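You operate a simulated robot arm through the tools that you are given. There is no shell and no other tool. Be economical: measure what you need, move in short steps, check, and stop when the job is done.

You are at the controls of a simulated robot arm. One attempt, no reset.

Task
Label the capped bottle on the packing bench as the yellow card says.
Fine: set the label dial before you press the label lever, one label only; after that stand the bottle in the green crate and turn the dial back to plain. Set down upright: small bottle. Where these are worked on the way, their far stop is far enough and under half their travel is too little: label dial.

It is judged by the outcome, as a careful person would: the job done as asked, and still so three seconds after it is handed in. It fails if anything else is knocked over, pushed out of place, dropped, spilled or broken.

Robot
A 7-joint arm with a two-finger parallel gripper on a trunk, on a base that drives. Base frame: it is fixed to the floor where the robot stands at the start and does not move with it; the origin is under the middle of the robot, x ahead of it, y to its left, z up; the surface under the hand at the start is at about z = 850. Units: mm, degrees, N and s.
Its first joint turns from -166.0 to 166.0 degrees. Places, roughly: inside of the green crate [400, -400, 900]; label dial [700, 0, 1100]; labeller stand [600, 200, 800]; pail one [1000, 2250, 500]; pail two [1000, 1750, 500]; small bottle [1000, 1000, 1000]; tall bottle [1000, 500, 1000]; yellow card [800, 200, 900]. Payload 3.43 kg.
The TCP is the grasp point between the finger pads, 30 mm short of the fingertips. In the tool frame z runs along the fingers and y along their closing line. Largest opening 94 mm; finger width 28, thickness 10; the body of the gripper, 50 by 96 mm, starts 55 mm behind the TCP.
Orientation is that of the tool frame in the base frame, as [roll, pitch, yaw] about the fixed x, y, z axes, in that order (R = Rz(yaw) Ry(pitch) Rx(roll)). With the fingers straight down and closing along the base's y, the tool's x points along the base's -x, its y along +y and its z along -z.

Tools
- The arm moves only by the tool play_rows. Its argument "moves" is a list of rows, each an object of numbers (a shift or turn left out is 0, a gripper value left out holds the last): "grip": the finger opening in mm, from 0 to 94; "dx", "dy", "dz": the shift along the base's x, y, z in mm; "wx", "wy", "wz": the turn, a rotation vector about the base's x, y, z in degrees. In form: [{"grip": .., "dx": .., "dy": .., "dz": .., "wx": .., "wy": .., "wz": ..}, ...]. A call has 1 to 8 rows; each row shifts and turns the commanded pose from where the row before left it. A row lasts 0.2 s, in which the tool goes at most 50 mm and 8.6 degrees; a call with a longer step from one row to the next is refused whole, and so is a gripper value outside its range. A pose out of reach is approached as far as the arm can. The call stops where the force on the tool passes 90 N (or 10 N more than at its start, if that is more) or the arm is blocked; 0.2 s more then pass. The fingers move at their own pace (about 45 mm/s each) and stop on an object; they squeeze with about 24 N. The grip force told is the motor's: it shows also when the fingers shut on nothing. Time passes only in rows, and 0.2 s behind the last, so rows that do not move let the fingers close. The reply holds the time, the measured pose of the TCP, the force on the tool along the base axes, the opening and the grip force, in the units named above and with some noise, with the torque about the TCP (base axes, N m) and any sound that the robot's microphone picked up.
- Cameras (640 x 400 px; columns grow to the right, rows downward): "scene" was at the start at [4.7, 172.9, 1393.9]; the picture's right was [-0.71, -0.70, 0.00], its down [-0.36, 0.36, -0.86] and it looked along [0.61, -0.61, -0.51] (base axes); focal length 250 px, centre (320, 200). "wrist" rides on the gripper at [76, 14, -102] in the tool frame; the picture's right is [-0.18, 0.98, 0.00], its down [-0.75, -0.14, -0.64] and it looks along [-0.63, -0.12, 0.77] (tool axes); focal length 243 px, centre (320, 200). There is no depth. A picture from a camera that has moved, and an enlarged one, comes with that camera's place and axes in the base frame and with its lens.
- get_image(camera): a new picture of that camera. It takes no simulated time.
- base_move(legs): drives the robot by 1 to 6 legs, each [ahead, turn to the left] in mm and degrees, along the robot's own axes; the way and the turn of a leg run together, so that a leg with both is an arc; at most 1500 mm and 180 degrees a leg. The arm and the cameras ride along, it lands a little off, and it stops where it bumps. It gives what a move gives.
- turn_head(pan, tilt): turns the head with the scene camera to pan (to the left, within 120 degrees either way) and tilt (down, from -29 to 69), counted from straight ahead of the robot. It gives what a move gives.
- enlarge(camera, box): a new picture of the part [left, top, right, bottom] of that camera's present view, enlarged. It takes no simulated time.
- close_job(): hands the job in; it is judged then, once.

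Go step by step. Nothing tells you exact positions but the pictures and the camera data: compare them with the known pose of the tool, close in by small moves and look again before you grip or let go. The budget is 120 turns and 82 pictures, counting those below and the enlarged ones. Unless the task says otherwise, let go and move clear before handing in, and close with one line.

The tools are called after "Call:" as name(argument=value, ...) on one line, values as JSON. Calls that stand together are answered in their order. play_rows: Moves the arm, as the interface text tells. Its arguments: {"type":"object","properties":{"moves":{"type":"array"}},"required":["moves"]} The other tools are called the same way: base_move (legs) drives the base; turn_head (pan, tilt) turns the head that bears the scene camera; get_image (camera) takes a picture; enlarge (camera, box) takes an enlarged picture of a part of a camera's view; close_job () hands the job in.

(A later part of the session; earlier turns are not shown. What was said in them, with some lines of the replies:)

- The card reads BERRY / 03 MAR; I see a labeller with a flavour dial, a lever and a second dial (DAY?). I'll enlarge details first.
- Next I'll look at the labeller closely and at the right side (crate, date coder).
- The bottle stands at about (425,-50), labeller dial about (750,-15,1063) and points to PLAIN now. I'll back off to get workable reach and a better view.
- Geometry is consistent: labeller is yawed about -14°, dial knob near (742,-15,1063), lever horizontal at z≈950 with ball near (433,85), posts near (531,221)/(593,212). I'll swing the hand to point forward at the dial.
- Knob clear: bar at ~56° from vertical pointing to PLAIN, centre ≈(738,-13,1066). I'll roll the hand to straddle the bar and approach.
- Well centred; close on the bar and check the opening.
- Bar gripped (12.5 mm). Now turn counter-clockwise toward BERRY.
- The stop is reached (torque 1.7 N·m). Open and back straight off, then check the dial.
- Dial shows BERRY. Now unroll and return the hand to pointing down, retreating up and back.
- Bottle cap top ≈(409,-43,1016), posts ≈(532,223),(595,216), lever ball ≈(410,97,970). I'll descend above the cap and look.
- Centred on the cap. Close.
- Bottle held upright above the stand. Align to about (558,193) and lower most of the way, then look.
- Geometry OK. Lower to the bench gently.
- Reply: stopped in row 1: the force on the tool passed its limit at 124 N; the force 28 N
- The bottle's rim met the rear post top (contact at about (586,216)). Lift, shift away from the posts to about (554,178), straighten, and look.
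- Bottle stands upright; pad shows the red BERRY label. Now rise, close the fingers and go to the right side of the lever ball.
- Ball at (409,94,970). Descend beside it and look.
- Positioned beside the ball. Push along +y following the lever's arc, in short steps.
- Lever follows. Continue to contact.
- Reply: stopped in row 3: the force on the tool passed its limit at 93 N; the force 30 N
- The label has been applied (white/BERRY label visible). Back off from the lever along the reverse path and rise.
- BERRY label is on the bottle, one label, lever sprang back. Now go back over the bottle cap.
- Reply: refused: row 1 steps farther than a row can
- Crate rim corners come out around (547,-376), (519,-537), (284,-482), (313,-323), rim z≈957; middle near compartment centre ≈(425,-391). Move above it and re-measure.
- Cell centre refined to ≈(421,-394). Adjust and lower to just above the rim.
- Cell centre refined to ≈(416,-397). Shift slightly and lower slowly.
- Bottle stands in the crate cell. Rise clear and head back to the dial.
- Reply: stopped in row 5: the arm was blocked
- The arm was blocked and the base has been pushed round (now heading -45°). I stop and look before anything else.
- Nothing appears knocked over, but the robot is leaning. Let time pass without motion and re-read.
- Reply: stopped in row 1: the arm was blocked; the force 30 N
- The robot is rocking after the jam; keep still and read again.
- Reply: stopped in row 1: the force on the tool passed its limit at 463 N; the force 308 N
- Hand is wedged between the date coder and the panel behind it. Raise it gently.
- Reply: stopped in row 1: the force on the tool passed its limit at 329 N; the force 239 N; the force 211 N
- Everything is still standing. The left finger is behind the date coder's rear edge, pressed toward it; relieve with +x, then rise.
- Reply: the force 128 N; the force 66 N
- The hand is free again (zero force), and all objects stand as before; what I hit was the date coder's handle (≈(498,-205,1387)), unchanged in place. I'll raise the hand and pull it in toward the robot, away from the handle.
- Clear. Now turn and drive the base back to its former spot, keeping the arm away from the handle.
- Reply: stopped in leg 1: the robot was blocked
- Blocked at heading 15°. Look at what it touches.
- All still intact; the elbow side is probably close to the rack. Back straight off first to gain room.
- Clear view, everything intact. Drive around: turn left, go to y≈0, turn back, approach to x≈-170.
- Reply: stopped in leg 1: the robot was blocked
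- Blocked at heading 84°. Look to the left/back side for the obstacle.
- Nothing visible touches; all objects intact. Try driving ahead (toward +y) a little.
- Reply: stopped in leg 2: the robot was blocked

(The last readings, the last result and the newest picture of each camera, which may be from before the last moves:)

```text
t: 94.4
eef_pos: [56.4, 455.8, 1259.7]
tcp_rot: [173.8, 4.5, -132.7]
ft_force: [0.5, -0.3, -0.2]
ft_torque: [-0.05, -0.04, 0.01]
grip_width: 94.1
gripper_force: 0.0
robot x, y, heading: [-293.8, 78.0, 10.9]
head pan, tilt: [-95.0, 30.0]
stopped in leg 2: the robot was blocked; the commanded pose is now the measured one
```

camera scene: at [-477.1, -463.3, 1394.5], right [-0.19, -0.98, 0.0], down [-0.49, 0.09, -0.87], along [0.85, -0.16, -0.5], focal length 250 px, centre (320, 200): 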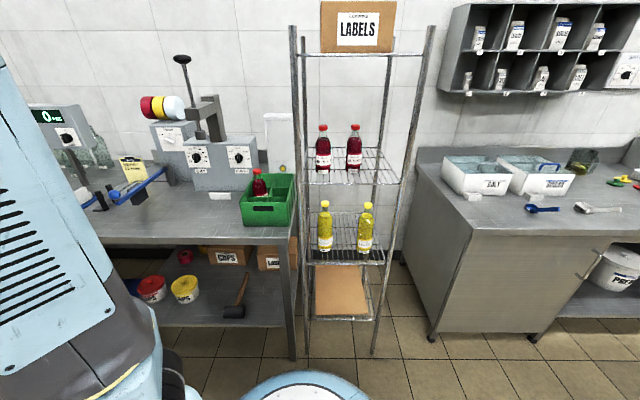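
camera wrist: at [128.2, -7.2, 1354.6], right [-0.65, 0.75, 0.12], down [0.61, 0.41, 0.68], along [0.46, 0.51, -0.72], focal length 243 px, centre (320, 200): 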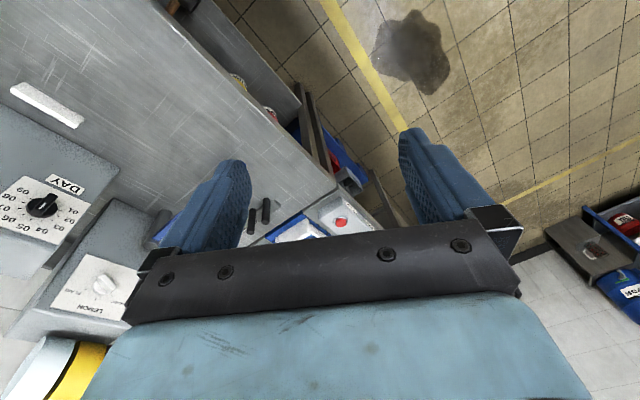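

Call:
turn_head(pan=-35, tilt=40)

Call:
get_image(camera="scene")

```text
t: 95.7
eef_pos: [58.2, 456.6, 1259.6]
tcp_rot: [173.8, 4.5, -132.7]
ft_force: [-0.7, -0.9, -0.3]
ft_torque: [0.0, 0.01, -0.02]
grip_width: 94.2
gripper_force: 0.1
robot x, y, heading: [-290.1, 76.6, 10.7]
head pan, tilt: [-35.0, 40.0]
```

```text
7 pictures are left
camera scene: at [-320.3, 265.5, 1379.1], right [-0.41, -0.91, 0.0], down [-0.59, 0.26, -0.77], along [0.7, -0.31, -0.64], focal length 250 px, centre (320, 200)
```

scene: 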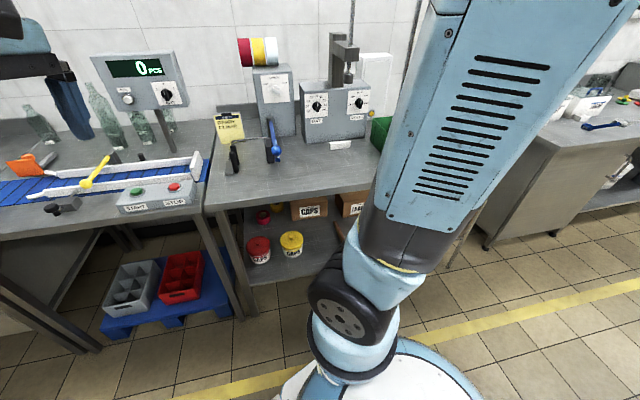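

All intact. Position is workable; creep ahead with a gentle right arc.

Call:
base_move(legs=[[40, -5.5], [80, -5.2]])

```text
t: 97.3
eef_pos: [242.4, 394.7, 1259.7]
tcp_rot: [173.8, 4.5, -143.4]
ft_force: [0.2, -0.9, -0.5]
ft_torque: [0.01, -0.01, 0.0]
grip_width: 94.0
gripper_force: 0.0
robot x, y, heading: [-178.8, 98.5, 0.2]
head pan, tilt: [-35.0, 40.0]
```

Robot at (-179,98), heading 0. Straighten the hand and bring it in front of the labeller at a safe height.

Call:
play_rows(moves=[{"wx": -7.6, "dx": 20, "dy": -20}, {"wz": -7.3, "dx": 28, "dy": -38}, {"wz": -7.3, "dx": 28, "dy": -38}, {"wz": -7.3, "dx": 28, "dy": -38}, {"wz": -7.3, "dx": 28, "dy": -38}, {"wz": -7.4, "dx": 28, "dy": -38}, {"dx": 28, "dy": -38, "dz": -15}, {"dx": 20, "dy": -38, "dz": -30}])

```text
refused: row 8 steps farther than a row can; nothing moved
```

Call:
play_rows(moves=[{"wx": -7.6, "dx": 20, "dy": -20}, {"wz": -7.3, "dx": 28, "dy": -38}, {"wz": -7.3, "dx": 28, "dy": -38}, {"wz": -7.3, "dx": 28, "dy": -38}, {"wz": -7.3, "dx": 28, "dy": -38}, {"wz": -7.4, "dx": 28, "dy": -38}, {"dx": 28, "dy": -38, "dz": -10}, {"dx": 20, "dy": -38, "dz": -20}])

```text
t: 99.2
eef_pos: [449.1, 108.7, 1230.8]
tcp_rot: [-180.0, -0.1, -179.8]
ft_force: [-0.2, 0.8, -0.3]
ft_torque: [-0.03, -0.04, 0.02]
grip_width: 93.7
gripper_force: 0.1
robot x, y, heading: [-175.7, 92.4, 0.1]
head pan, tilt: [-35.0, 40.0]
```

Call:
play_rows(moves=[{"wy": -8.5, "dx": 8, "dy": -8, "dz": -8}, {"wy": -8.5, "dx": 8, "dy": -8, "dz": -8}, {"wy": -8.5, "dx": 8, "dy": -8, "dz": -8}, {"wy": -8.5, "dx": 8, "dy": -8, "dz": -8}, {"wy": -8.5, "dx": 8, "dy": -8, "dz": -8}, {"wy": -8.5, "dx": 8, "dy": -8, "dz": -8}, {"wy": -8.5, "dx": 8, "dy": -8, "dz": -8}, {"wy": -8.5, "dx": 8, "dy": -8, "dz": -8}])

Call:
play_rows(moves=[{"wy": -8.5, "dx": 8, "dy": -8, "dz": -15}, {"wy": -8.5, "dx": 8, "dy": -8, "dz": -15}, {"wy": -5, "dx": 8, "dy": -8, "dz": -15}, {"wz": -7, "dx": 8, "dy": -3, "dz": -15}, {"wz": -7, "dx": 8, "dz": -15}, {"wx": -8.2, "wy": 2, "dx": 8}, {"wx": -8.2, "wy": 2, "dx": 8}, {"wx": -8.2, "wy": 2, "dx": 8}])

```text
t: 101.0
eef_pos: [512.9, 33.2, 1163.3]
tcp_rot: [-179.3, 67.9, 179.7]
ft_force: [0.8, 8.8, 0.9]
ft_torque: [-0.25, 0.02, -0.62]
grip_width: 94.0
gripper_force: 0.1
robot x, y, heading: [-176.9, 92.3, 0.4]
head pan, tilt: [-35.0, 40.0]
```

```text
t: 102.8
eef_pos: [578.7, 17.1, 1090.0]
tcp_rot: [-90.0, 64.3, -103.9]
ft_force: [0.0, 0.6, 0.5]
ft_torque: [0.02, -0.02, 0.0]
grip_width: 94.1
gripper_force: 0.1
robot x, y, heading: [-175.6, 91.6, 0.4]
head pan, tilt: [-35.0, 40.0]
```

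Call:
play_rows(moves=[{"wx": -7.7, "wy": 1.9, "dx": 14, "dy": -2, "dz": -6}, {"wx": -7.7, "wy": 1.9, "dx": 14, "dy": -2, "dz": -6}, {"wx": -7.7, "wy": 1.9, "dx": 14, "dy": -1, "dz": -6}, {"wx": -7.7, "wy": 1.9, "dx": 12, "dy": -1, "dz": -6, "grip": 55}, {}])

Call:
enlarge(camera="wrist", box=[180, 20, 460, 200])

```text
t: 104.0
eef_pos: [631.9, 11.0, 1067.7]
tcp_rot: [-90.0, 32.6, -103.9]
ft_force: [-0.1, -0.9, -0.5]
ft_torque: [0.01, 0.02, 0.02]
grip_width: 54.9
gripper_force: 0.1
robot x, y, heading: [-171.5, 92.7, 0.1]
head pan, tilt: [-35.0, 40.0]
```

```text
2.22 times, centred on (320, 110) of wrist
camera zoom: at [520.3, -17.5, 1014.7], right [0.16, 0.66, -0.73], down [-0.49, 0.7, 0.52], along [0.86, 0.27, 0.44], focal length 539 px, centre (320, 400)
```

zoom: 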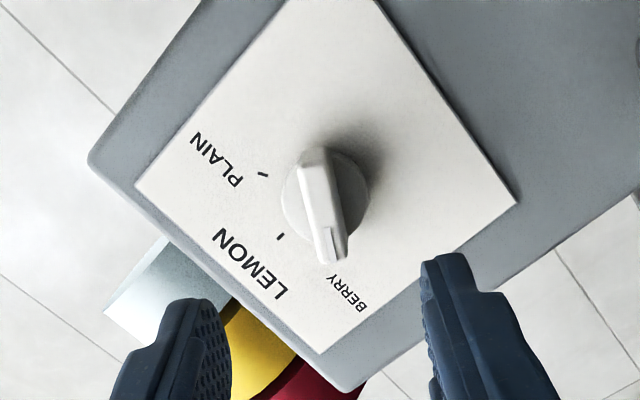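

Call:
play_rows(moves=[{"wx": -6.8, "wy": 1.7, "dx": 15, "dy": -4}, {"dx": 20, "dy": -5, "dz": -1}, {"dx": 20, "dy": -5, "dz": -1}, {"dx": 12, "dy": -3}, {"dx": 10, "dy": -2.5}, {"dx": 6, "dy": -1}, {}])

Call:
enlarge(camera="wrist", box=[220, 60, 440, 240])

```text
t: 105.5
eef_pos: [716.3, -9.3, 1065.1]
tcp_rot: [-90.0, 25.7, -104.0]
ft_force: [-0.8, 0.5, 0.4]
ft_torque: [0.01, 0.04, -0.03]
grip_width: 55.1
gripper_force: 0.1
robot x, y, heading: [-175.6, 89.4, 0.4]
head pan, tilt: [-35.0, 40.0]
```

```text
2.22 times, centred on (330, 150) of wrist
camera zoom: at [602.1, -44.4, 1018.5], right [0.14, 0.57, -0.81], down [-0.47, 0.75, 0.45], along [0.87, 0.32, 0.38], focal length 539 px, centre (298, 311)
```

zoom: 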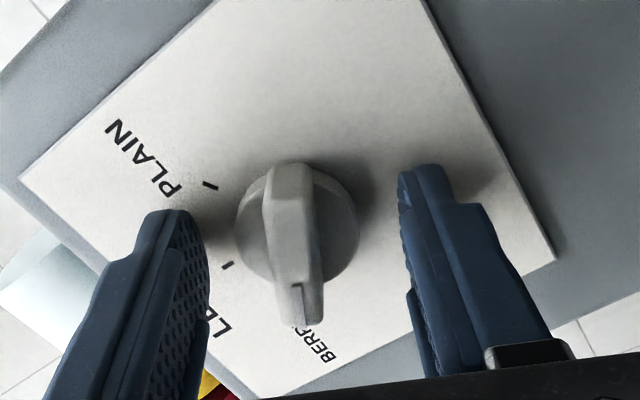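

Aligned on the bar. Grip and turn clockwise back toward PLAIN.

Call:
play_rows(moves=[{"grip": 25}, {"grip": 5}, {"grip": 5}, {"grip": 5}, {"grip": 5}, {"wx": 7.76, "wy": -1.94}, {"wx": 7.76, "wy": -1.94}, {"wx": 7.76, "wy": -1.94}])

Call:
play_rows(moves=[{"wx": 7.76, "wy": -1.94}, {"wx": 7.76, "wy": -1.94}, {"wx": 7.76, "wy": -1.94}, {"wx": 7.76, "wy": -1.94}, {"wx": 7.76, "wy": -1.94}, {"wx": 7.76, "wy": -1.94}])

```text
t: 107.3
eef_pos: [715.2, -8.4, 1065.4]
tcp_rot: [-89.9, 49.8, -103.9]
ft_force: [-5.8, 0.6, 5.2]
ft_torque: [0.27, 1.43, 0.03]
grip_width: 12.7
gripper_force: 45.0
robot x, y, heading: [-172.5, 90.8, 0.2]
head pan, tilt: [-35.0, 40.0]
```

```text
t: 108.8
eef_pos: [714.6, -8.3, 1064.7]
tcp_rot: [89.6, 82.2, 75.6]
ft_force: [5.0, -8.5, -1.3]
ft_torque: [0.2, 1.18, 1.02]
grip_width: 13.1
gripper_force: 44.8
robot x, y, heading: [-170.3, 95.3, 0.2]
head pan, tilt: [-35.0, 40.0]
```

Call:
play_rows(moves=[{"wx": 7.76, "wy": -1.94}, {"wx": 7.76, "wy": -1.94}, {"wx": 7.76, "wy": -1.94}, {"wx": 7.76, "wy": -1.94}, {"wx": 7.76, "wy": -1.94}, {"wx": 7.76, "wy": -1.94}])

Call:
play_rows(moves=[{"wx": 3.9, "wy": -1}, {"wx": 2.9, "wy": -0.7}])

```text
t: 110.2
eef_pos: [713.8, -8.4, 1065.3]
tcp_rot: [89.9, 34.2, 75.8]
ft_force: [0.7, -5.6, 0.3]
ft_torque: [0.01, -0.08, 1.63]
grip_width: 12.8
gripper_force: 45.4
robot x, y, heading: [-174.8, 93.8, 0.5]
head pan, tilt: [-35.0, 40.0]
```

```text
t: 110.8
eef_pos: [715.9, -8.6, 1064.2]
tcp_rot: [89.8, 27.3, 75.8]
ft_force: [5.6, -5.3, 2.3]
ft_torque: [-1.63, -0.32, 1.01]
grip_width: 12.5
gripper_force: 45.6
robot x, y, heading: [-177.2, 92.9, 0.5]
head pan, tilt: [-35.0, 40.0]
```

Stop reached (torque -1.6 N·m). Relax, open, back off and check.

Call:
play_rows(moves=[{"wx": -3.4, "wy": 0.85, "grip": 50}, {"grip": 50}, {"grip": 50}, {"dx": -20, "dy": 5}, {"dx": -30, "dy": 7.5}, {"dx": -40, "dy": 10}, {"dx": -40, "dy": 10, "dz": 15}])

Call:
enlarge(camera="wrist", box=[180, 0, 460, 200])

```text
t: 112.3
eef_pos: [587.8, 24.6, 1078.4]
tcp_rot: [90.0, 30.7, 75.9]
ft_force: [0.2, 0.3, -1.1]
ft_torque: [-0.03, -0.04, -0.01]
grip_width: 49.8
gripper_force: 0.0
robot x, y, heading: [-172.2, 91.5, 0.3]
head pan, tilt: [-35.0, 40.0]
```

```text
2.00 times, centred on (320, 100) of wrist
camera zoom: at [506.9, 120.7, 1051.2], right [0.08, 0.34, 0.94], down [-0.8, -0.54, 0.26], along [0.6, -0.77, 0.22], focal length 485 px, centre (320, 400)
```

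zoom: 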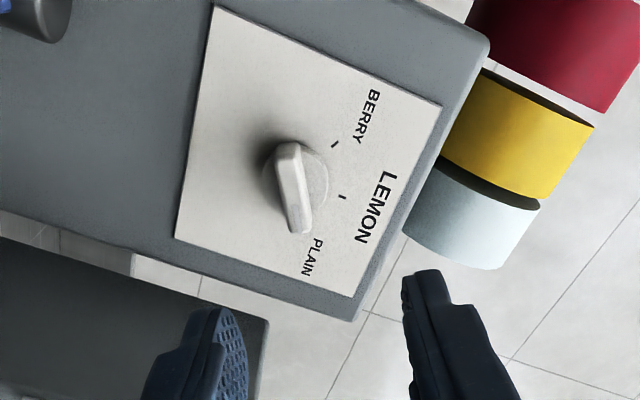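

Dial is back on PLAIN. One final look at the bench and crate.

Call:
play_rows(moves=[{"dx": -30, "dy": 10, "dz": 20}, {"dx": -30, "dy": 10, "dz": 20}, {}])

Call:
turn_head(pan=-20, tilt=30)

Call:
get_image(camera="scene")

```text
t: 113.2
eef_pos: [525.9, 45.3, 1120.7]
tcp_rot: [89.8, 30.8, 75.9]
ft_force: [-0.7, 0.5, 0.1]
ft_torque: [0.02, -0.01, 0.02]
grip_width: 50.2
gripper_force: 0.0
robot x, y, heading: [-173.2, 91.4, 0.3]
head pan, tilt: [-35.0, 40.0]
```

```text
t: 113.9
eef_pos: [525.7, 43.5, 1120.2]
tcp_rot: [89.9, 30.7, 75.8]
ft_force: [-0.6, 0.9, -0.3]
ft_torque: [0.0, 0.0, -0.02]
grip_width: 49.8
gripper_force: 0.0
robot x, y, heading: [-176.0, 95.3, 0.2]
head pan, tilt: [-20.0, 30.0]
```

```text
3 pictures are left
camera scene: at [-149.1, 298.5, 1394.4], right [-0.34, -0.94, 0.0], down [-0.47, 0.17, -0.87], along [0.81, -0.29, -0.5], focal length 250 px, centre (320, 200)
```

scene: 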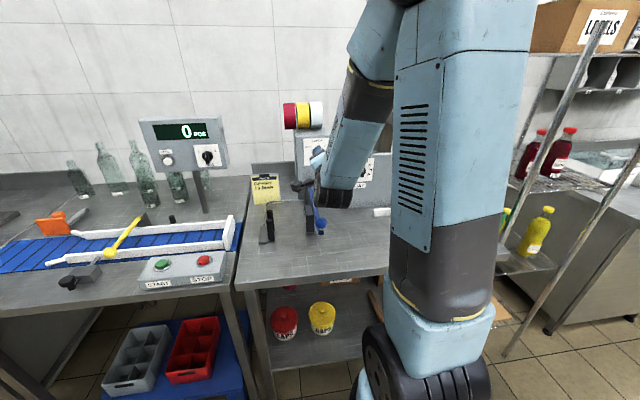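

Everything I can see from here is in its place, the hand is clear, and the dial is on PLAIN. The arm hides the crate in this view; the bottle was upright in it when last seen, so I'm handing in.

Call:
close_job()

```text
The job is handed in.
```

The bottle got one BERRY label and stands upright in the green crate, and the dial is back on plain. I left the card's 03 MAR off because the task only named the label dial. On the way back to the dial the arm ran into the date coder and shoved the base out of position. I freed it, and nothing I could see had moved or fallen, though my last clear look at the crate was before the final dial turn.
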